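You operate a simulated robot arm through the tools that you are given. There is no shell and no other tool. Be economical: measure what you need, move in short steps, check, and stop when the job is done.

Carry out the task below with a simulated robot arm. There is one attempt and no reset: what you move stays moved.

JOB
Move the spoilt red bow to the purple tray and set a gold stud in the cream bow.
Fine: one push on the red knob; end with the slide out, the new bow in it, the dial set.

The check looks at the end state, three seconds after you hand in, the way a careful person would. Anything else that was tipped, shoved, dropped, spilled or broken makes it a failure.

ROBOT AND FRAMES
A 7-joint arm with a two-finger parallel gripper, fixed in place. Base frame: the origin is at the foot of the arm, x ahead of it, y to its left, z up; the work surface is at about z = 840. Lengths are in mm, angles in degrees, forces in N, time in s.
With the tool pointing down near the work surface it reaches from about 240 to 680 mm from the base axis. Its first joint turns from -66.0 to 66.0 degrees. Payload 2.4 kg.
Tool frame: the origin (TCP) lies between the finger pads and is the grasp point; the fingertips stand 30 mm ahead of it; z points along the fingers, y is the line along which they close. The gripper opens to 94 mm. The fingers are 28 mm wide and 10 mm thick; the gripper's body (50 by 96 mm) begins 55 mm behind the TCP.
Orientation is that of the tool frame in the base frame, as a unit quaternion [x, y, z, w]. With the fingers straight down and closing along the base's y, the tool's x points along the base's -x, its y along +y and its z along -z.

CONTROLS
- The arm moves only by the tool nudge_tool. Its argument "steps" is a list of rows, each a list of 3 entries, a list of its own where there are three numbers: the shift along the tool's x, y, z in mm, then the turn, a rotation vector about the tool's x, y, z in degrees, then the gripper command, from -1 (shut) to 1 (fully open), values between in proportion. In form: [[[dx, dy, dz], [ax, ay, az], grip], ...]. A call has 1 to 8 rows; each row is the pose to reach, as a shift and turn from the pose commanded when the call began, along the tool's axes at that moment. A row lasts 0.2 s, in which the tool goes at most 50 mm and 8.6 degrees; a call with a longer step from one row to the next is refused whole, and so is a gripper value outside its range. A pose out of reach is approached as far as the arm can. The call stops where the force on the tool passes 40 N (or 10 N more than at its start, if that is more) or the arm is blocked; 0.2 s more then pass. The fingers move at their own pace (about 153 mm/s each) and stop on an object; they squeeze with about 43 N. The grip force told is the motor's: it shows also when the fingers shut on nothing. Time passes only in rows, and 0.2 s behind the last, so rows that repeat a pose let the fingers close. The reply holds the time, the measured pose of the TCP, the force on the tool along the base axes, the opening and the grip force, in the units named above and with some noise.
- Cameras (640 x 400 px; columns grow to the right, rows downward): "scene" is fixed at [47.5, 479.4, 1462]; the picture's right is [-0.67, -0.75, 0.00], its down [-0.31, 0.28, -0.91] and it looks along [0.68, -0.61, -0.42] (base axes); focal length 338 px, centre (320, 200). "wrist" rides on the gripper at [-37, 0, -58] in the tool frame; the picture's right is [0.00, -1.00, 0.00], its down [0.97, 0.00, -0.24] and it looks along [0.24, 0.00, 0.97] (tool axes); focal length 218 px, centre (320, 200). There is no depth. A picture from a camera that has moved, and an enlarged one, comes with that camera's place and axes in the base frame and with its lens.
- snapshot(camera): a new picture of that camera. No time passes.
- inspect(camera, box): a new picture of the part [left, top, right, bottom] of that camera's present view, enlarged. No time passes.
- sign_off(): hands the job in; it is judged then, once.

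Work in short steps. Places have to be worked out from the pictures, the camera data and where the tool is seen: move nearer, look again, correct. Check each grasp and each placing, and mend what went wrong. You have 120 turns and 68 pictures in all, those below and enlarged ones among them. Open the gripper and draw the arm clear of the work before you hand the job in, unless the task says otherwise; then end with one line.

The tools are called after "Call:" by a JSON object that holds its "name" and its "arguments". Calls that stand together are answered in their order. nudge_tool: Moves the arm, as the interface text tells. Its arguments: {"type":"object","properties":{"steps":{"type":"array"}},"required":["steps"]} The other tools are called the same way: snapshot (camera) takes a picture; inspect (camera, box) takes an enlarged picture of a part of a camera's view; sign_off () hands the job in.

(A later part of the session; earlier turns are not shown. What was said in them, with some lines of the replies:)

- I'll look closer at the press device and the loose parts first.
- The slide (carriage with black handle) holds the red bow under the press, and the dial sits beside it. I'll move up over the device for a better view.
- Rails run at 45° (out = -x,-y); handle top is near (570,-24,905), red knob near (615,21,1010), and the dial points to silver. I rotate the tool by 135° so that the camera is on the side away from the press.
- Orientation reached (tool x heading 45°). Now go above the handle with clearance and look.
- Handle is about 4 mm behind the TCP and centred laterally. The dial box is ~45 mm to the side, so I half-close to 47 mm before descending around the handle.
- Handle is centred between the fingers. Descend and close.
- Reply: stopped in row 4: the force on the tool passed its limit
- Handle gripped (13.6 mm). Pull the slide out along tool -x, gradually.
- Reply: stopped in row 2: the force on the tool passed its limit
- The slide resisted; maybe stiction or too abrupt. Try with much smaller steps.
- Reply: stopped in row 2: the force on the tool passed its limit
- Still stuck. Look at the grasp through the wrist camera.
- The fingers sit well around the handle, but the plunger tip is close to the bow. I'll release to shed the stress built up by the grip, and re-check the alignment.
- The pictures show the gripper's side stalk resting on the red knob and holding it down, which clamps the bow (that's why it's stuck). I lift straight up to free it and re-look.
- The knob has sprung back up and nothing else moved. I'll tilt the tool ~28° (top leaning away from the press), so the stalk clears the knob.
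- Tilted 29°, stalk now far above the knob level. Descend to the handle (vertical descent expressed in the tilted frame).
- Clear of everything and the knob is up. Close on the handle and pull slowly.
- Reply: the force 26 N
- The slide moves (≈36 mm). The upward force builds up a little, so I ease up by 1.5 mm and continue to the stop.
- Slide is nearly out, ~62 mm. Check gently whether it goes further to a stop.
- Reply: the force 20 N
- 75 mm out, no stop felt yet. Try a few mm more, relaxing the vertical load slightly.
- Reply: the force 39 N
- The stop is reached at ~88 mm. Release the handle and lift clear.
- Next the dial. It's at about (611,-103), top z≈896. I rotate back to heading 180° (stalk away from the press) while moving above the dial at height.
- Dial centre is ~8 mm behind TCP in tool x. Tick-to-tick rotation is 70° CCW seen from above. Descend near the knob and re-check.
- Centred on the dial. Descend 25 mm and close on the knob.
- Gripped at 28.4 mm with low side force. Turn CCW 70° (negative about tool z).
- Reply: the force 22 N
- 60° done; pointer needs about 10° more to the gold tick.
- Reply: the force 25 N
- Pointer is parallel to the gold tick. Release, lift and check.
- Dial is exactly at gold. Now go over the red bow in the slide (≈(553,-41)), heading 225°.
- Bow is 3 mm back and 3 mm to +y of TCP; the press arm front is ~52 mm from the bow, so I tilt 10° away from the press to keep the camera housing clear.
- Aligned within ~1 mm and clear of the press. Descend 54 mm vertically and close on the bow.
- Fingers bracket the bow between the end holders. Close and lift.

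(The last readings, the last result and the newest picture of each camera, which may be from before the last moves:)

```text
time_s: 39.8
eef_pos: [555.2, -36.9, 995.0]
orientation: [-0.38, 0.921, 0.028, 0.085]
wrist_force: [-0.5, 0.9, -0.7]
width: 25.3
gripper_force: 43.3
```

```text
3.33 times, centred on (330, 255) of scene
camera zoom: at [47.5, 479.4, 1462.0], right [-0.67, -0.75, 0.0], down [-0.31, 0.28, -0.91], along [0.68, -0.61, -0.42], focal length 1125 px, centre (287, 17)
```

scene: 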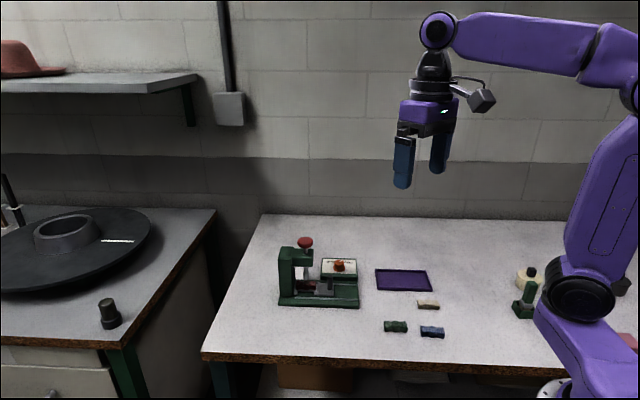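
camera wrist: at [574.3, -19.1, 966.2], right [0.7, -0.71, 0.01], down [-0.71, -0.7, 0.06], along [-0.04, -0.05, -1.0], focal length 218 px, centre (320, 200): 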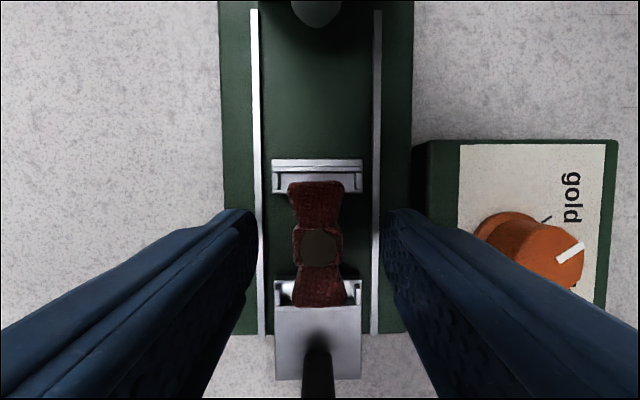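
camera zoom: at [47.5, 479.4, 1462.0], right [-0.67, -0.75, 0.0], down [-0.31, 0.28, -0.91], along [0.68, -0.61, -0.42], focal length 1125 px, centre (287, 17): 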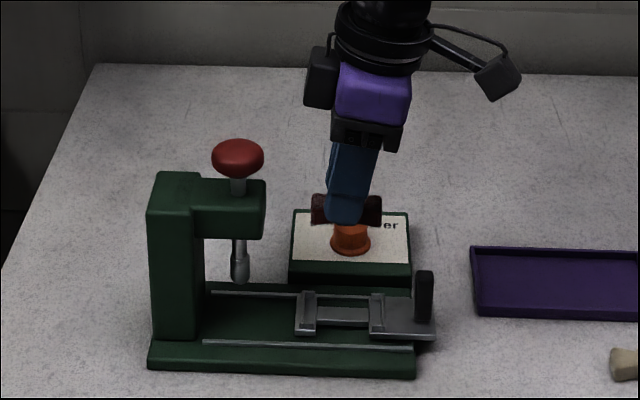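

Red bow is held. Carry it over the tray centre (≈(475,-218)).

Call:
{"name": "nudge_tool", "arguments": {"steps": [[[37, -14, -6.5], [0, 0, 0], -1], [[74, -28.5, -13], [0, 0, 0], -1], [[111, -43, -19.5], [0, 0, 0], -1], [[148, -57, -26], [0, 0, 0], -1], [[184.5, -71.4, -32.5], [0, 0, 0], -1], [[195, -71.4, 27], [0, 0, 0], -1], [[195, -71.4, 27], [0, 0, 0], -1]]}}

Call:
{"name": "nudge_tool", "arguments": {"steps": [[[0, 0, 0], [0, 0, 0], -1]]}}

Call:
{"name": "snapshot", "arguments": {"camera": "scene"}}

Call:
{"name": "snapshot", "arguments": {"camera": "wrist"}}

```text
refused: row 6 steps farther than a row can; nothing moved
```

```text
time_s: 40.2
eef_pos: [554.7, -36.9, 993.8]
orientation: [-0.381, 0.92, 0.028, 0.085]
wrist_force: [0.5, 0.2, -0.4]
width: 25.4
gripper_force: 42.4
```

```text
29 pictures are left
```

scene: 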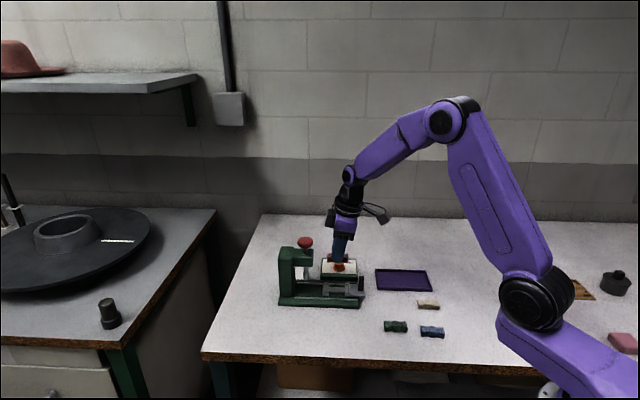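

```text
28 pictures are left
camera wrist: at [572.8, -17.8, 1057.6], right [0.7, -0.71, 0.01], down [-0.71, -0.7, 0.06], along [-0.04, -0.05, -1.0], focal length 218 px, centre (320, 200)
```

wrist: 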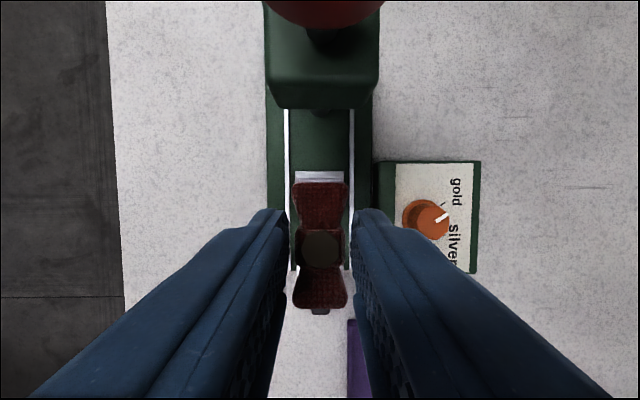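

A row was too long; resend the horizontal carry only.

Call:
{"name": "nudge_tool", "arguments": {"steps": [[[37, -14, -6.5], [0, 0, 0], -1], [[74, -28.5, -13], [0, 0, 0], -1], [[111, -43, -19.5], [0, 0, 0], -1], [[148, -57, -26], [0, 0, 0], -1], [[184.5, -71.4, -32.5], [0, 0, 0], -1], [[190, -71.4, 0], [0, 0, 0], -1], [[195, -71.4, 27], [0, 0, 0], -1], [[195, -71.4, 27], [0, 0, 0], -1]]}}

Call:
{"name": "snapshot", "arguments": {"camera": "wrist"}}

Call:
{"name": "inspect", "arguments": {"camera": "scene", "box": [340, 210, 480, 350]}}

```text
time_s: 42.0
eef_pos: [472.2, -220.6, 933.5]
orientation: [-0.379, 0.921, 0.029, 0.084]
wrist_force: [-0.4, -0.3, -0.5]
width: 25.2
gripper_force: 43.0
```

```text
27 pictures are left
camera wrist: at [490.2, -201.7, 998.3], right [0.7, -0.71, 0.01], down [-0.71, -0.7, 0.06], along [-0.04, -0.05, -1.0], focal length 218 px, centre (320, 200)
```

wrist: 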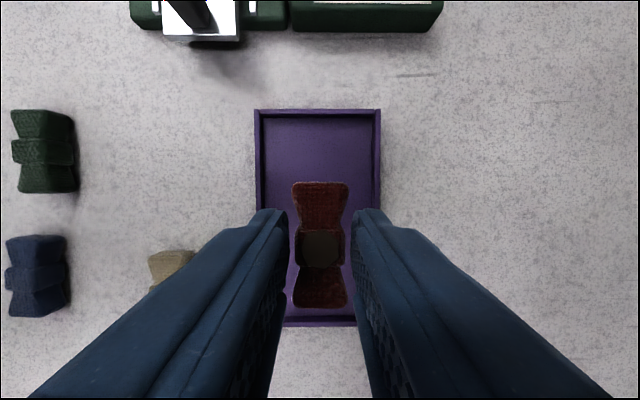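

```text
2.86 times, centred on (410, 280) of scene
camera zoom: at [47.5, 479.4, 1462.0], right [-0.67, -0.75, 0.0], down [-0.31, 0.28, -0.91], along [0.68, -0.61, -0.42], focal length 964 px, centre (63, -29)
```

zoom: 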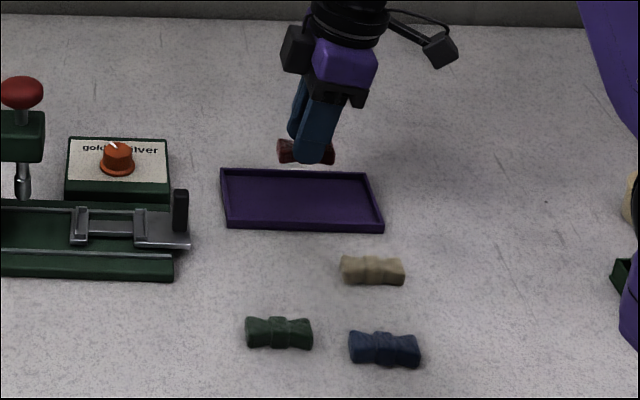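

Well centred over the tray. Lower it slowly and release with a small opening.

Call:
{"name": "nudge_tool", "arguments": {"steps": [[[4.3, 0, 25], [0, 0, 0], -1], [[7.6, 0, 43], [0, 0, 0], -1], [[9, 0, 51], [0, 0, 0], -1], [[9.5, 0, 54], [0, 0, 0], -1], [[9.5, 0, 54], [0, 0, 0], -1]]}}

Call:
{"name": "inspect", "arguments": {"camera": "scene", "box": [365, 250, 445, 310]}}

```text
time_s: 43.0
eef_pos: [475.2, -221.4, 884.7]
orientation: [-0.379, 0.921, 0.028, 0.086]
wrist_force: [-3.5, 2.1, 11.2]
width: 25.4
gripper_force: 42.8
stopped in row 5: the force on the tool passed its limit (the readings are from after the stop); the commanded pose is now the measured one
```

```text
6.67 times, centred on (405, 280) of scene
camera zoom: at [47.2, 479.6, 1462.0], right [-0.67, -0.75, 0.0], down [-0.31, 0.28, -0.91], along [0.68, -0.61, -0.42], focal length 2250 px, centre (-247, -333)
```

zoom: 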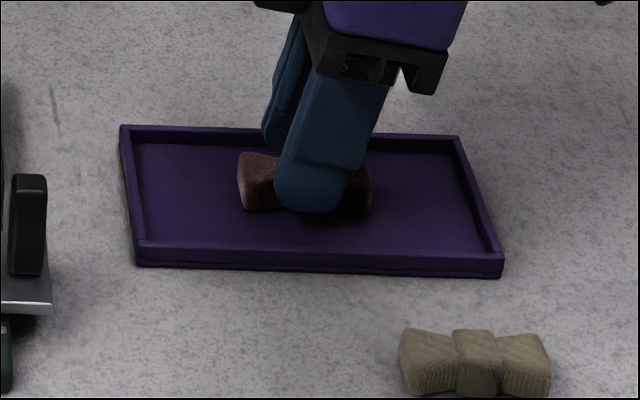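

Bow touched the tray floor. Release gently and rise.

Call:
{"name": "nudge_tool", "arguments": {"steps": [[[0, 0, 0], [0, 0, 0], -0.3], [[0, 0, 0], [0, 0, 0], -0.2], [[0, 0, 0], [0, 0, 0], -0.2], [[-3.5, 0, -20], [0, 0, 0], -0.2], [[-8, 0, -45], [0, 0, 0], -0.2], [[-14, 0, -80], [0, 0, 0], -0.2]]}}

Call:
{"name": "snapshot", "arguments": {"camera": "wrist"}}

```text
time_s: 44.4
eef_pos: [474.0, -219.6, 965.6]
orientation: [-0.38, 0.92, 0.028, 0.086]
wrist_force: [0.2, 0.3, -0.9]
width: 37.6
gripper_force: 0.0
```

```text
24 pictures are left
camera wrist: at [490.9, -200.3, 1029.3], right [0.7, -0.71, 0.01], down [-0.71, -0.7, 0.06], along [-0.03, -0.05, -1.0], focal length 218 px, centre (320, 200)
```

wrist: 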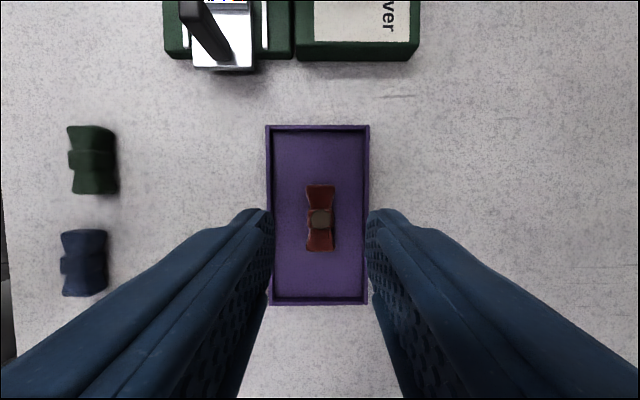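

Red bow lies in the tray. Move over to the cream bow (≈(369,-184)).

Call:
{"name": "nudge_tool", "arguments": {"steps": [[[16, 33, -3], [0, 0, 0], 0], [[32, 66, -6], [0, 0, 0], 0.1], [[45.3, 99.4, -8.5], [0, 0, 0], 0.1], [[47, 99.4, 0], [0, 0, 0], 0.1], [[47, 99.4, 0], [0, 0, 0], 0.1]]}}

Call:
{"name": "snapshot", "arguments": {"camera": "wrist"}}

```text
time_s: 45.6
eef_pos: [370.8, -182.7, 956.5]
orientation: [-0.38, 0.921, 0.028, 0.085]
wrist_force: [-0.3, 0.1, 0.1]
width: 51.7
gripper_force: 0.1
```

```text
23 pictures are left
camera wrist: at [388.7, -163.1, 1020.1], right [0.7, -0.71, 0.01], down [-0.71, -0.7, 0.06], along [-0.03, -0.05, -1.0], focal length 218 px, centre (320, 200)
```

wrist: 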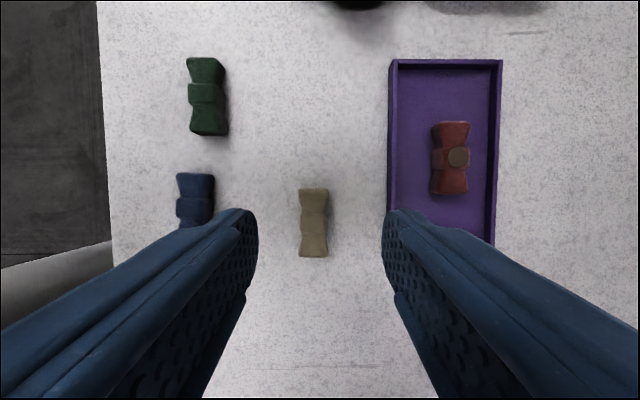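

Cream bow is aligned with the tool; offset +4.4 mm in y. Descend to the same relative grasp as for the red bow.

Call:
{"name": "nudge_tool", "arguments": {"steps": [[[6, 4.4, 25], [0, 0, 0], 0.1], [[12, 4.4, 50], [0, 0, 0], 0.1], [[16.5, 4.4, 68], [0, 0, 0], 0.1], [[18.4, 4.4, 75.4], [0, 0, 0], 0.1], [[18.4, 4.4, 75.4], [0, 0, 0], 0.1]]}}

Call:
{"name": "snapshot", "arguments": {"camera": "wrist"}}

Call:
{"name": "inspect", "arguments": {"camera": "scene", "box": [370, 250, 470, 350]}}

```text
time_s: 46.8
eef_pos: [365.3, -183.4, 878.3]
orientation: [-0.38, 0.921, 0.028, 0.085]
wrist_force: [-0.2, 0.1, -0.7]
width: 51.6
gripper_force: 0.0
```

```text
22 pictures are left
camera wrist: at [383.1, -165.4, 941.1], right [0.7, -0.71, 0.01], down [-0.71, -0.7, 0.06], along [-0.03, -0.05, -1.0], focal length 218 px, centre (320, 200)
```

wrist: 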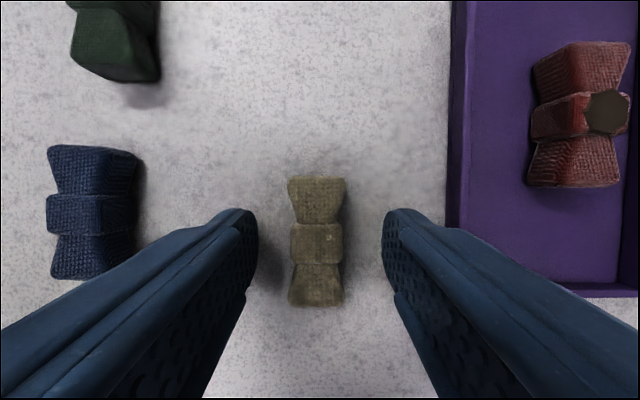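

```text
4.00 times, centred on (420, 300) of scene
camera zoom: at [47.5, 479.4, 1462.0], right [-0.67, -0.75, 0.0], down [-0.31, 0.28, -0.91], along [0.68, -0.61, -0.42], focal length 1350 px, centre (-80, -200)
```

zoom: 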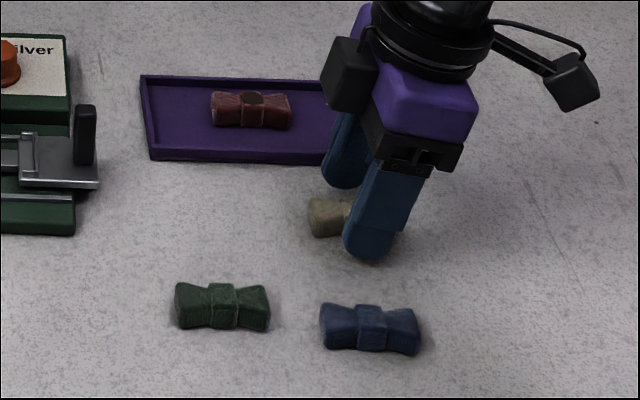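

The cream bow appears in nearly the same relative position as the red one did at its grasp. Close and lift.

Call:
{"name": "nudge_tool", "arguments": {"steps": [[[0, 0, 0], [0, 0, 0], -0.2], [[0, 0, 0], [0, 0, 0], -0.5], [[0, 0, 0], [0, 0, 0], -1], [[0, 0, 0], [0, 0, 0], -1], [[0, 0, 0], [0, 0, 0], -1]]}}

Call:
{"name": "nudge_tool", "arguments": {"steps": [[[-1.7, 0, -10], [0, 0, 0], -1], [[-6, 0, -35], [0, 0, 0], -1], [[-12, 0, -70], [0, 0, 0], -1], [[-17.5, 0, -100], [0, 0, 0], -1], [[-17.5, 0, -100], [0, 0, 0], -1]]}}

Call:
{"name": "snapshot", "arguments": {"camera": "wrist"}}

```text
time_s: 48.0
eef_pos: [365.0, -184.2, 878.3]
orientation: [-0.38, 0.921, 0.028, 0.085]
wrist_force: [-0.6, -0.6, -0.4]
width: 25.5
gripper_force: 42.8
```

```text
time_s: 49.2
eef_pos: [362.0, -184.3, 978.5]
orientation: [-0.379, 0.921, 0.028, 0.086]
wrist_force: [0.3, -0.1, 0.4]
width: 25.2
gripper_force: 43.3
```

```text
20 pictures are left
camera wrist: at [380.5, -164.0, 1042.1], right [0.7, -0.71, 0.01], down [-0.71, -0.7, 0.06], along [-0.03, -0.05, -1.0], focal length 218 px, centre (320, 200)
```

wrist: 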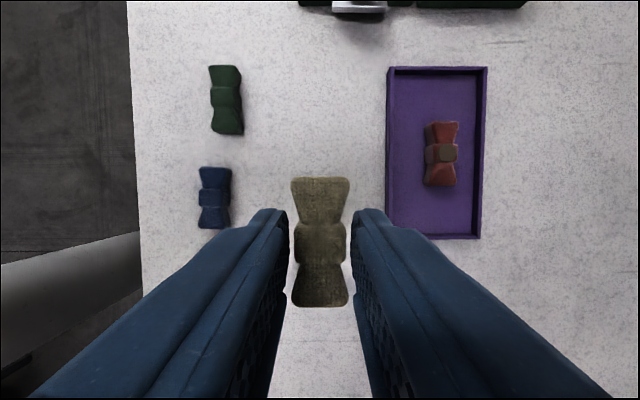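

Cream bow held securely. Carry it back over the nest (target TCP ≈ (554.4,-39.9)).

Call:
{"name": "nudge_tool", "arguments": {"steps": [[[-39.4, -5.7, 5], [0, 0, 0], -1], [[-78.8, -11.3, 10], [0, 0, 0], -1], [[-118.2, -17, 15], [0, 0, 0], -1], [[-157.6, -22.6, 20], [0, 0, 0], -1], [[-197, -28.3, 25], [0, 0, 0], -1], [[-236.4, -33.9, 30.1], [0, 0, 0], -1], [[-236.4, -33.9, 30.1], [0, 0, 0], -1]]}}

Call:
{"name": "snapshot", "arguments": {"camera": "wrist"}}

```text
time_s: 50.8
eef_pos: [556.3, -39.0, 994.2]
orientation: [-0.38, 0.921, 0.027, 0.086]
wrist_force: [-0.1, 0.6, -0.2]
width: 25.4
gripper_force: 43.0
```

```text
19 pictures are left
camera wrist: at [574.4, -19.8, 1057.8], right [0.7, -0.71, 0.01], down [-0.71, -0.7, 0.06], along [-0.03, -0.05, -1.0], focal length 218 px, centre (320, 200)
```

wrist: 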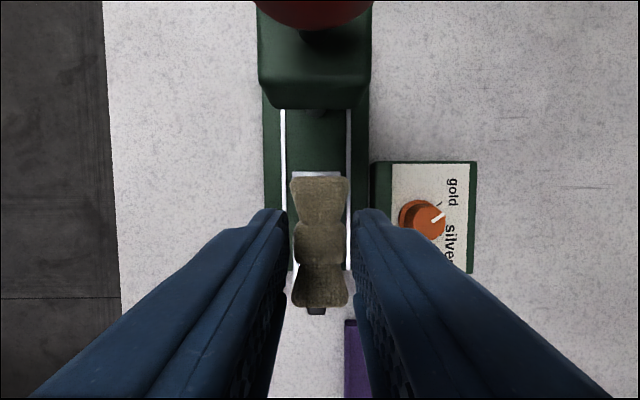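

Comparing with the red-bow picture, I'm 2.4 mm off laterally and need ~1.2 mm further out. Correct and descend to just above the nest.

Call:
{"name": "nudge_tool", "arguments": {"steps": [[[1.2, 2.4, 0], [0, 0, 0], -1], [[6, 2.4, 27], [0, 0, 0], -1], [[10, 2.4, 50], [0, 0, 0], -1], [[13, 2.4, 67], [0, 0, 0], -1], [[13, 2.4, 67], [0, 0, 0], -1]]}}

Call:
{"name": "snapshot", "arguments": {"camera": "wrist"}}

Call:
{"name": "inspect", "arguments": {"camera": "scene", "box": [310, 240, 390, 310]}}

```text
time_s: 52.0
eef_pos: [553.6, -39.9, 925.0]
orientation: [-0.38, 0.921, 0.027, 0.087]
wrist_force: [0.5, -0.4, -0.4]
width: 25.2
gripper_force: 43.3
```

```text
18 pictures are left
camera wrist: at [571.6, -20.2, 988.1], right [0.7, -0.71, 0.01], down [-0.71, -0.7, 0.06], along [-0.03, -0.05, -1.0], focal length 218 px, centre (320, 200)
```

wrist: 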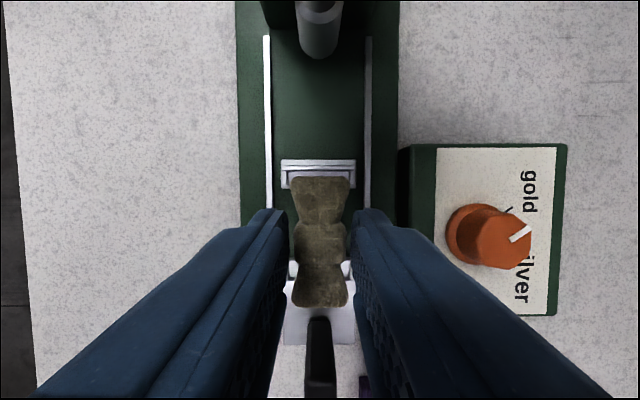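

```text
5.71 times, centred on (350, 275) of scene
camera zoom: at [47.5, 479.4, 1462.0], right [-0.67, -0.75, 0.0], down [-0.31, 0.28, -0.91], along [0.68, -0.61, -0.42], focal length 1928 px, centre (149, -229)
```

zoom: 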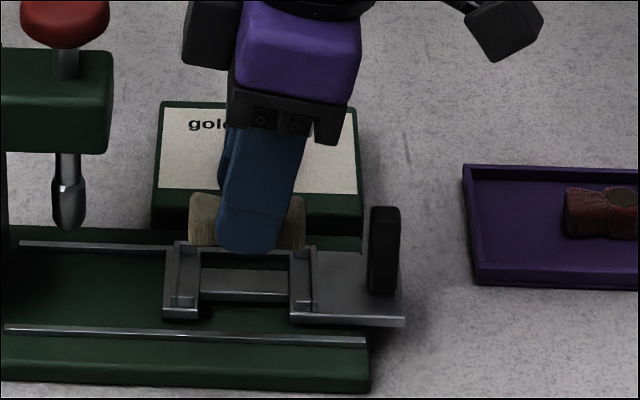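

Nearly perfect; adjust ~1 mm and lower into the nest in small steps.

Call:
{"name": "nudge_tool", "arguments": {"steps": [[[0.5, 1, 7], [0, 0, 0], -1], [[1.7, 1, 14], [0, 0, 0], -1], [[2.5, 1, 18], [0, 0, 0], -1], [[2.9, 1, 20.5], [0, 0, 0], -1]]}}

Call:
{"name": "inspect", "arguments": {"camera": "scene", "box": [310, 240, 390, 310]}}

```text
time_s: 53.0
eef_pos: [554.8, -37.9, 903.5]
orientation: [-0.38, 0.92, 0.028, 0.086]
wrist_force: [0.3, -0.9, -0.2]
width: 25.3
gripper_force: 42.9
```

```text
5.71 times, centred on (350, 275) of scene
camera zoom: at [47.5, 479.4, 1462.0], right [-0.67, -0.75, 0.0], down [-0.31, 0.28, -0.91], along [0.68, -0.61, -0.42], focal length 1928 px, centre (149, -229)
```

zoom: 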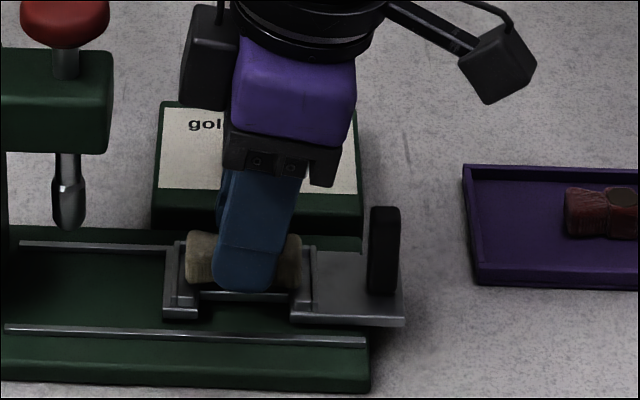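

The bow is still ~4 mm above its seat; lower gently until contact.

Call:
{"name": "nudge_tool", "arguments": {"steps": [[[0.8, 0, 1.5], [0, 0, 0], -1], [[1.0, 0, 3], [0, 0, 0], -1], [[1.2, 0, 4], [0, 0, 0], -1], [[1.2, 0, 4], [0, 0, 0], -1]]}}

Call:
{"name": "inspect", "arguments": {"camera": "scene", "box": [310, 240, 390, 310]}}

```text
time_s: 54.0
eef_pos: [555.8, -39.6, 898.8]
orientation: [-0.379, 0.921, 0.027, 0.087]
wrist_force: [0.0, 0.1, 3.6]
width: 25.5
gripper_force: 42.7
```

```text
5.71 times, centred on (350, 275) of scene
camera zoom: at [47.4, 479.4, 1462.0], right [-0.67, -0.75, 0.0], down [-0.31, 0.28, -0.91], along [0.68, -0.61, -0.42], focal length 1928 px, centre (149, -229)
```

zoom: 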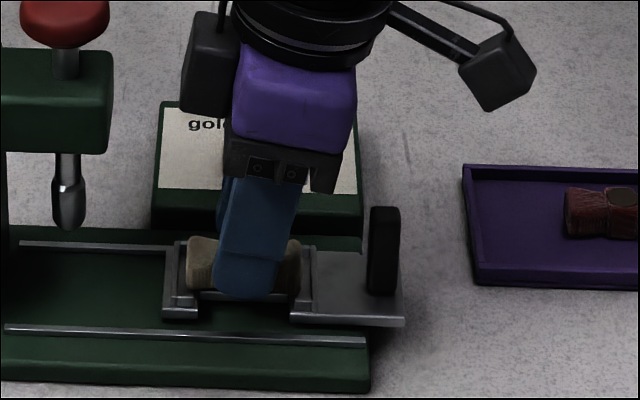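

Contact felt (3.6 N) and the bow sits between the brackets. Release, rise and look.

Call:
{"name": "nudge_tool", "arguments": {"steps": [[[0, 0, 0], [0, 0, 0], -0.3], [[0, 0, 0], [0, 0, 0], 0], [[0, 0, 0], [0, 0, 0], 0], [[-3.5, 0, -20], [0, 0, 0], 0], [[-9, 0, -50], [0, 0, 0], 0], [[-16, 0, -90], [0, 0, 0], 0]]}}

Call:
{"name": "inspect", "arguments": {"camera": "wrist", "box": [220, 100, 420, 300]}}

Call:
{"name": "inspect", "arguments": {"camera": "scene", "box": [310, 240, 390, 310]}}

```text
time_s: 55.4
eef_pos: [553.9, -36.4, 989.1]
orientation: [-0.379, 0.921, 0.028, 0.085]
wrist_force: [0.3, 0.4, 0.8]
width: 46.9
gripper_force: 0.1
```

```text
2.00 times, centred on (320, 200) of wrist
camera zoom: at [571.4, -17.6, 1053.5], right [0.7, -0.71, 0.01], down [-0.71, -0.7, 0.06], along [-0.03, -0.05, -1.0], focal length 436 px, centre (320, 200)
```

zoom: 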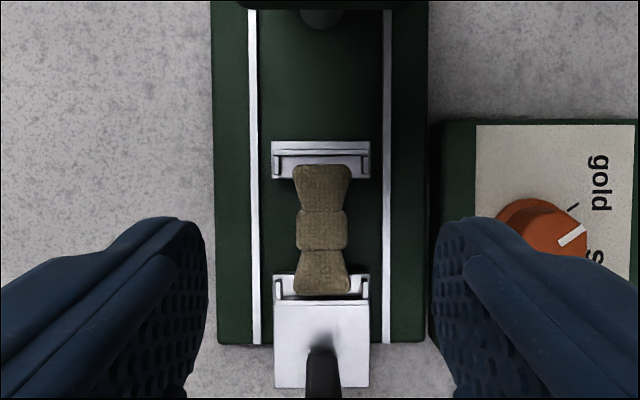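

```text
5.71 times, centred on (350, 275) of scene
camera zoom: at [47.5, 479.4, 1462.0], right [-0.67, -0.75, 0.0], down [-0.31, 0.28, -0.91], along [0.68, -0.61, -0.42], focal length 1928 px, centre (149, -229)
```

zoom: 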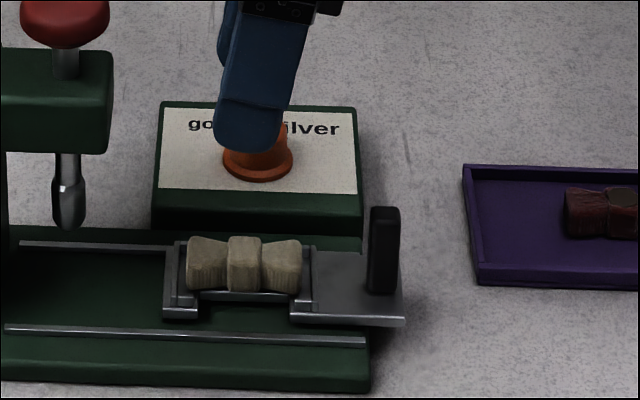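

Cream bow is well seated. Next: tilt to ~29° and move above the handle (≈(508,-86)).

Call:
{"name": "nudge_tool", "arguments": {"steps": [[[24, 0, -4], [0, -6.4, 0], -0.2], [[47, 0, -8], [0, -12.8, 0], -0.2], [[71, 0, -12.5], [0, -19.3, 0], -0.2], [[76, 0, 15], [0, -19.3, 0], -0.2], [[76, 0, 15], [0, -19.3, 0], -0.2]]}}

Call:
{"name": "snapshot", "arguments": {"camera": "wrist"}}

```text
time_s: 56.6
eef_pos: [503.2, -86.5, 962.1]
orientation: [-0.369, 0.893, 0.09, 0.24]
wrist_force: [0.4, -0.1, -0.8]
width: 37.6
gripper_force: 0.0
```

```text
12 pictures are left
camera wrist: at [505.1, -84.1, 1029.6], right [0.7, -0.71, 0.01], down [-0.68, -0.68, -0.27], along [0.2, 0.18, -0.96], focal length 218 px, centre (320, 200)
```

wrist: 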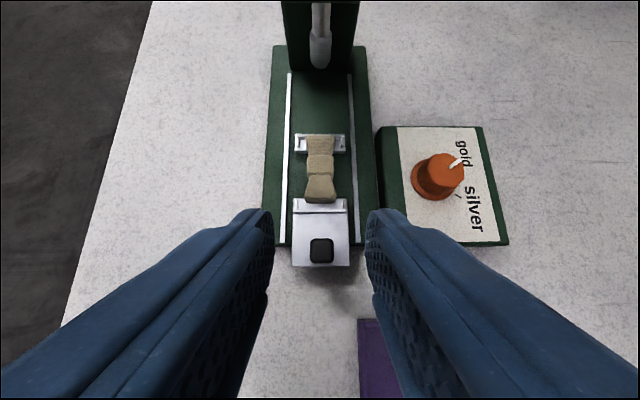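

Handle is ~9 mm press-ward of TCP, laterally centred. Descend to it and grip.

Call:
{"name": "nudge_tool", "arguments": {"steps": [[[7, -0.5, 18], [0, 0, 0], -0.2], [[15, -0.5, 33], [0, 0, 0], -0.2], [[22, -0.5, 44], [0, 0, 0], -0.2], [[24.6, -0.5, 49.2], [0, 0, 0], -0.2], [[24.6, -0.5, 49.2], [0, 0, 0], -0.6], [[24.6, -0.5, 49.2], [0, 0, 0], -1], [[24.6, -0.5, 49.2], [0, 0, 0], -1]]}}

```text
time_s: 58.2
eef_pos: [506.5, -87.7, 907.2]
orientation: [-0.369, 0.894, 0.091, 0.238]
wrist_force: [2.5, -2.1, -0.2]
width: 13.9
gripper_force: 45.0
```

Gripped. Push the slide in by 70 mm first.

Call:
{"name": "nudge_tool", "arguments": {"steps": [[[-7.6, 0, 4.33], [0, 0, 0], -1], [[-15.2, 0, 8.66], [0, 0, 0], -1], [[-22.8, 0, 13], [0, 0, 0], -1], [[-30.4, 0, 17.3], [0, 0, 0], -1], [[-38, 0, 21.7], [0, 0, 0], -1], [[-45.6, 0, 26], [0, 0, 0], -1], [[-53.2, 0, 30.3], [0, 0, 0], -1], [[-60.8, 0, 34.7], [0, 0, 0], -1]]}}

```text
time_s: 60.0
eef_pos: [554.9, -37.8, 906.7]
orientation: [-0.369, 0.894, 0.09, 0.238]
wrist_force: [2.7, -3.7, -13.0]
width: 14.1
gripper_force: 44.5
```

Now the last ~18 mm in small steps until the stop.

Call:
{"name": "nudge_tool", "arguments": {"steps": [[[-3.2, 0, 3], [0, 0, 0], -1], [[-6.5, 0, 4.9], [0, 0, 0], -1], [[-9.8, 0, 6.8], [0, 0, 0], -1], [[-12.2, 0, 8.2], [0, 0, 0], -1], [[-14.6, 0, 9.5], [0, 0, 0], -1], [[-16.2, 0, 10.4], [0, 0, 0], -1], [[-17.8, 0, 11.3], [0, 0, 0], -1]]}}

Call:
{"name": "inspect", "arguments": {"camera": "scene", "box": [270, 225, 370, 315]}}

```text
time_s: 61.2
eef_pos: [564.6, -30.5, 906.7]
orientation: [-0.368, 0.894, 0.093, 0.238]
wrist_force: [-9.8, -4.9, 11.6]
width: 13.8
gripper_force: 45.2
stopped in row 6: the force on the tool passed its limit (the readings are from after the stop); the commanded pose is now the measured one
```

```text
4.44 times, centred on (320, 270) of scene
camera zoom: at [47.0, 479.3, 1462.1], right [-0.67, -0.75, 0.0], down [-0.31, 0.28, -0.91], along [0.68, -0.61, -0.42], focal length 1500 px, centre (320, -111)
```

zoom: 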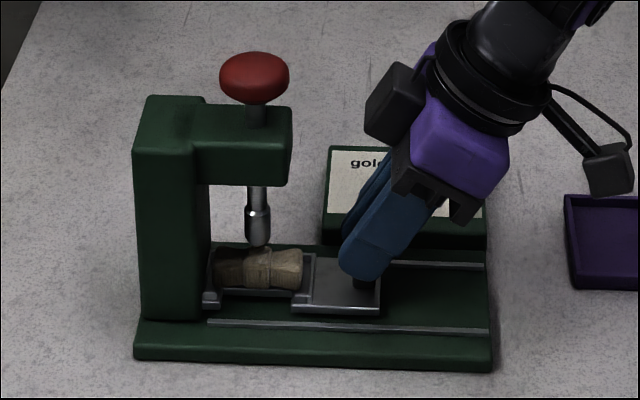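

The slide is fully in (matches the original position). Release the handle, lift well clear above the press.

Call:
{"name": "nudge_tool", "arguments": {"steps": [[[0, 0, 0], [0, 0, 0], -0.5], [[0, 0, 0], [0, 0, 0], -0.3], [[0, 0, 0], [0, 0, 0], -0.3], [[-10, 0, -17], [0, 0, 0], -0.3], [[-25, 0, -43], [0, 0, 0], -0.3], [[-45, 0, -78], [0, 0, 0], -0.3], [[-65, 0, -113], [0, 0, 0], -0.6], [[-85, 0, -148], [0, 0, 0], -1]]}}

Call:
{"name": "nudge_tool", "arguments": {"steps": [[[0, 0, 0], [0, 7.4, 0], -1], [[0, 0, 0], [0, 14.8, 0], -1], [[0, 0, 0], [0, 22.2, 0], -1], [[0, 0, 0], [0, 29.6, 0], -1], [[0, 0, 0], [0, 29.6, 0], -1]]}}

```text
time_s: 63.0
eef_pos: [565.0, -27.7, 1077.2]
orientation: [-0.368, 0.894, 0.092, 0.237]
wrist_force: [-0.4, 0.1, 0.6]
width: 0.1
gripper_force: 33.4
```

```text
time_s: 64.2
eef_pos: [564.6, -26.8, 1077.3]
orientation: [-0.378, 0.926, -0.006, 0.001]
wrist_force: [0.3, -0.3, -0.7]
width: 0.0
gripper_force: 33.3
```

Move over the red knob (≈(615,21)), fingertips ~35 mm above it, and check.

Call:
{"name": "nudge_tool", "arguments": {"steps": [[[-25, -0.6, 0], [0, 0, 0], -1], [[-50, -1.2, 0], [0, 0, 0], -1], [[-70, -1.8, 0], [0, 0, 0], -1], [[-70, -1.8, 10], [0, 0, 0], -1], [[-70, -1.8, 10], [0, 0, 0], -1]]}}

Call:
{"name": "snapshot", "arguments": {"camera": "wrist"}}

Call:
{"name": "inspect", "arguments": {"camera": "scene", "box": [255, 185, 375, 315]}}

```text
time_s: 65.4
eef_pos: [615.4, 21.0, 1066.0]
orientation: [-0.379, 0.925, -0.007, 0.002]
wrist_force: [0.3, 0.1, -0.6]
width: 0.0
gripper_force: 33.0
```

```text
10 pictures are left
camera wrist: at [641.5, 47.4, 1123.5], right [0.7, -0.71, 0.01], down [-0.69, -0.68, 0.24], along [-0.16, -0.18, -0.97], focal length 218 px, centre (320, 200)
```

wrist: 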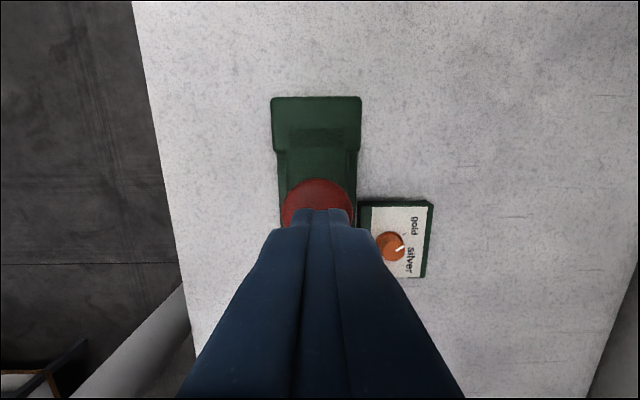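

```text
3.08 times, centred on (315, 250) of scene
camera zoom: at [47.5, 479.4, 1462.0], right [-0.67, -0.75, 0.0], down [-0.31, 0.28, -0.91], along [0.68, -0.61, -0.42], focal length 1038 px, centre (335, 46)
```

zoom: 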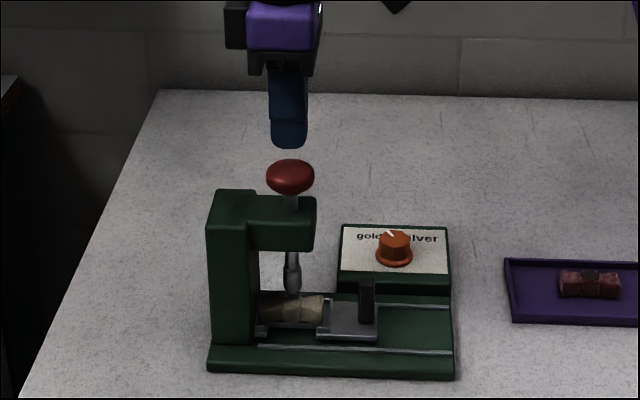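

Centred on the knob (1.5 mm lateral trim). One continuous push down until it bottoms.

Call:
{"name": "nudge_tool", "arguments": {"steps": [[[0, 1.5, 15], [0, 0, 0], -1], [[0, 1.5, 22], [0, 0, 0], -1], [[0, 1.5, 27], [0, 0, 0], -1], [[0, 1.5, 31], [0, 0, 0], -1], [[0, 1.5, 35], [0, 0, 0], -1], [[0, 1.5, 39], [0, 0, 0], -1], [[0, 1.5, 43], [0, 0, 0], -1], [[0, 1.5, 47], [0, 0, 0], -1]]}}

Call:
{"name": "inspect", "arguments": {"camera": "scene", "box": [275, 225, 355, 305]}}

```text
time_s: 66.8
eef_pos: [615.7, 22.1, 1035.5]
orientation: [-0.379, 0.925, -0.007, 0.005]
wrist_force: [-7.0, -0.3, 9.9]
width: 0.0
gripper_force: 33.0
stopped in row 6: the force on the tool passed its limit (the readings are from after the stop); the commanded pose is now the measured one
```

```text
5.00 times, centred on (315, 265) of scene
camera zoom: at [47.1, 479.4, 1462.0], right [-0.67, -0.75, 0.0], down [-0.31, 0.28, -0.91], along [0.68, -0.61, -0.42], focal length 1687 px, centre (345, -125)
```

zoom: 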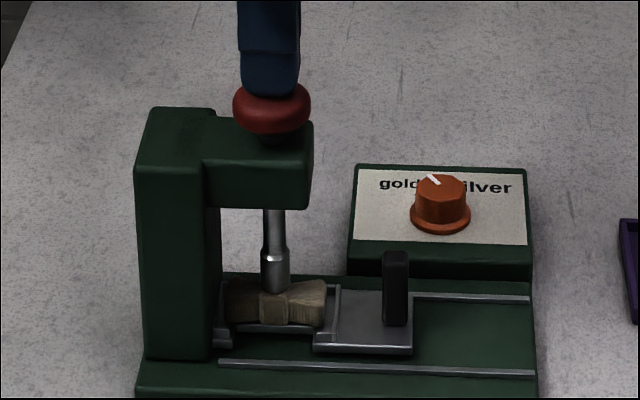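

The plunger is bottomed on the bow (over 40 N). Retract straight up, then off the press.

Call:
{"name": "nudge_tool", "arguments": {"steps": [[[0, 0, -10], [0, 0, 0], -1], [[0, 0, -25], [0, 0, 0], -1], [[0, 0, -45], [0, 0, 0], -1], [[35, 0, -45], [0, 0, 0], -0.6], [[75, 0, -45], [0, 0, 0], -0.3], [[75, 0, -45], [0, 0, 0], -0.2]]}}

Call:
{"name": "nudge_tool", "arguments": {"steps": [[[0, 0, 0], [0, -7.4, 0], -0.2], [[0, 0, 0], [0, -14.8, 0], -0.2], [[0, 0, 0], [0, -22.2, 0], -0.2], [[0, 0, 0], [0, -29.6, 0], -0.2], [[0, 0, 0], [0, -29.6, 0], -0.2]]}}

Call:
{"name": "snapshot", "arguments": {"camera": "wrist"}}

```text
time_s: 68.2
eef_pos: [562.6, -31.0, 1078.9]
orientation: [-0.379, 0.925, -0.006, 0.004]
wrist_force: [0.4, -1.2, -0.9]
width: 37.6
gripper_force: 0.0
```

```text
time_s: 69.4
eef_pos: [561.4, -31.0, 1078.5]
orientation: [-0.368, 0.893, 0.09, 0.24]
wrist_force: [-0.3, -0.5, -0.6]
width: 37.4
gripper_force: 0.0
```

```text
7 pictures are left
camera wrist: at [562.9, -27.2, 1146.8], right [0.7, -0.71, 0.02], down [-0.68, -0.68, -0.27], along [0.21, 0.18, -0.96], focal length 218 px, centre (320, 200)
```

wrist: 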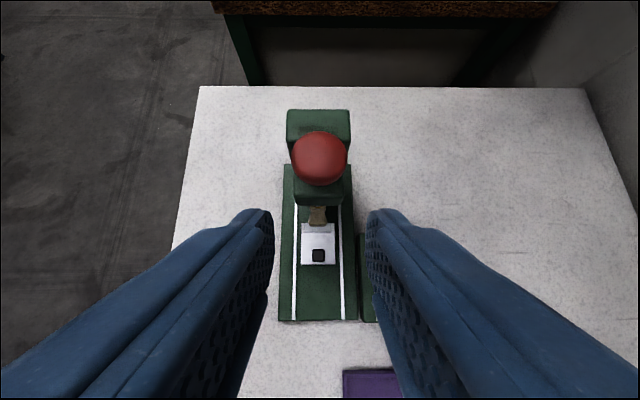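

Align over the handle (y +2, X −3.5) and descend to grip it.

Call:
{"name": "nudge_tool", "arguments": {"steps": [[[18, 2, 35], [0, 0, 0], -0.2], [[36, 2, 68], [0, 0, 0], -0.2], [[54, 2, 100], [0, 0, 0], -0.2], [[70, 2, 129], [0, 0, 0], -0.2], [[79, 2, 146], [0, 0, 0], -0.2], [[81.9, 2, 150.6], [0, 0, 0], -0.2], [[81.9, 2, 150.6], [0, 0, 0], -0.2]]}}

Call:
{"name": "inspect", "arguments": {"camera": "scene", "box": [270, 225, 370, 315]}}

```text
time_s: 71.0
eef_pos: [564.5, -28.3, 907.5]
orientation: [-0.369, 0.893, 0.09, 0.24]
wrist_force: [-0.5, -0.9, -0.2]
width: 37.3
gripper_force: 0.0
```

```text
4.44 times, centred on (320, 270) of scene
camera zoom: at [47.5, 479.4, 1462.0], right [-0.67, -0.75, 0.0], down [-0.31, 0.28, -0.91], along [0.68, -0.61, -0.42], focal length 1500 px, centre (320, -111)
```

zoom: 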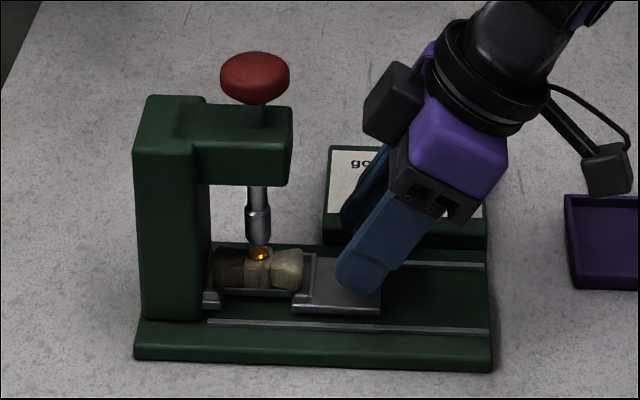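

A gold stud is in the cream bow and the knob is up. Grip the handle and pull out slowly.

Call:
{"name": "nudge_tool", "arguments": {"steps": [[[0, 0, 0], [0, 0, 0], -0.6], [[0, 0, 0], [0, 0, 0], -1], [[0, 0, 0], [0, 0, 0], -1], [[0, 0, 0], [0, 0, 0], -1]]}}

Call:
{"name": "nudge_tool", "arguments": {"steps": [[[7.6, 0, -4.33], [0, 0, 0], -1], [[15.2, 0, -8.66], [0, 0, 0], -1], [[22.8, 0, -13], [0, 0, 0], -1], [[30.4, 0, -17.3], [0, 0, 0], -1], [[38, 0, -21.7], [0, 0, 0], -1], [[45.6, 0, -26], [0, 0, 0], -1], [[53.2, 0, -30.3], [0, 0, 0], -1], [[60.8, 0, -34.7], [0, 0, 0], -1]]}}

Call:
{"name": "nudge_tool", "arguments": {"steps": [[[3.5, 0, -2], [0, 0, 0], -1], [[7, 0, -4], [0, 0, 0], -1], [[9.6, 0, -5.5], [0, 0, 0], -1], [[12.2, 0, -7], [0, 0, 0], -1], [[13.9, 0, -8], [0, 0, 0], -1], [[15.6, 0, -8.9], [0, 0, 0], -1]]}}

```text
time_s: 72.0
eef_pos: [563.7, -28.4, 907.8]
orientation: [-0.367, 0.894, 0.09, 0.241]
wrist_force: [0.2, -0.6, 0.4]
width: 13.8
gripper_force: 45.2
```

```text
time_s: 73.8
eef_pos: [514.2, -77.2, 907.1]
orientation: [-0.368, 0.893, 0.09, 0.241]
wrist_force: [7.7, -7.2, 7.9]
width: 14.1
gripper_force: 44.7
```

```text
time_s: 75.2
eef_pos: [505.0, -88.5, 907.7]
orientation: [-0.37, 0.892, 0.09, 0.242]
wrist_force: [29.0, 4.4, -6.5]
width: 14.2
gripper_force: 45.4
```

Slide is at its out stop. Release the handle and draw clear upward.

Call:
{"name": "nudge_tool", "arguments": {"steps": [[[-1.5, 0, 1], [0, 0, 0], -0.6], [[-1.5, 0, 1], [0, 0, 0], -0.3], [[-1.5, 0, 1], [0, 0, 0], -0.3], [[-11, 0, -17], [0, 0, 0], -0.3], [[-26, 0, -43], [0, 0, 0], -0.3], [[-46, 0, -78], [0, 0, 0], 0], [[-66, 0, -113], [0, 0, 0], 0.2], [[-86, 0, -148], [0, 0, 0], 0.3]]}}

Call:
{"name": "snapshot", "arguments": {"camera": "wrist"}}

Call:
{"name": "inspect", "arguments": {"camera": "scene", "box": [270, 220, 450, 345]}}

```text
time_s: 77.0
eef_pos: [500.1, -88.9, 1077.4]
orientation: [-0.368, 0.894, 0.09, 0.24]
wrist_force: [0.0, 0.0, 0.2]
width: 61.2
gripper_force: 0.1
```

```text
5 pictures are left
camera wrist: at [501.1, -85.5, 1147.6], right [0.7, -0.71, 0.02], down [-0.68, -0.68, -0.27], along [0.2, 0.18, -0.96], focal length 218 px, centre (320, 200)
```

wrist: 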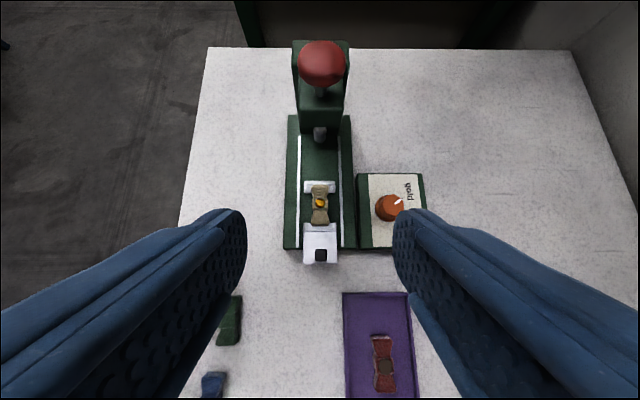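

```text
3.20 times, centred on (360, 282) of scene
camera zoom: at [47.5, 479.4, 1462.0], right [-0.67, -0.75, 0.0], down [-0.31, 0.28, -0.91], along [0.68, -0.61, -0.42], focal length 1080 px, centre (192, -64)
```

zoom: 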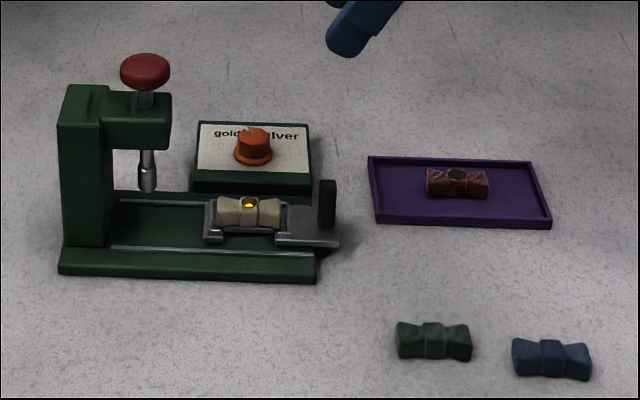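

The cream bow with its gold stud is in the slide, the slide is out, the dial is at gold, the red bow is in the tray, and the other bows haven't moved. The arm is clear and the gripper open, so I'm handing in.

Call:
{"name": "sign_off", "arguments": {}}

```text
The job is handed in.
```

The job is handed in: the cream bow has its gold stud and sits in the slide, which is out; the dial is at gold and the red bow is in the purple tray. One departure from the one-push rule: early on, the gripper's stalk pressed the red knob down by accident while the red bow was still under it, so the knob went down twice, though the cream bow got only one push.
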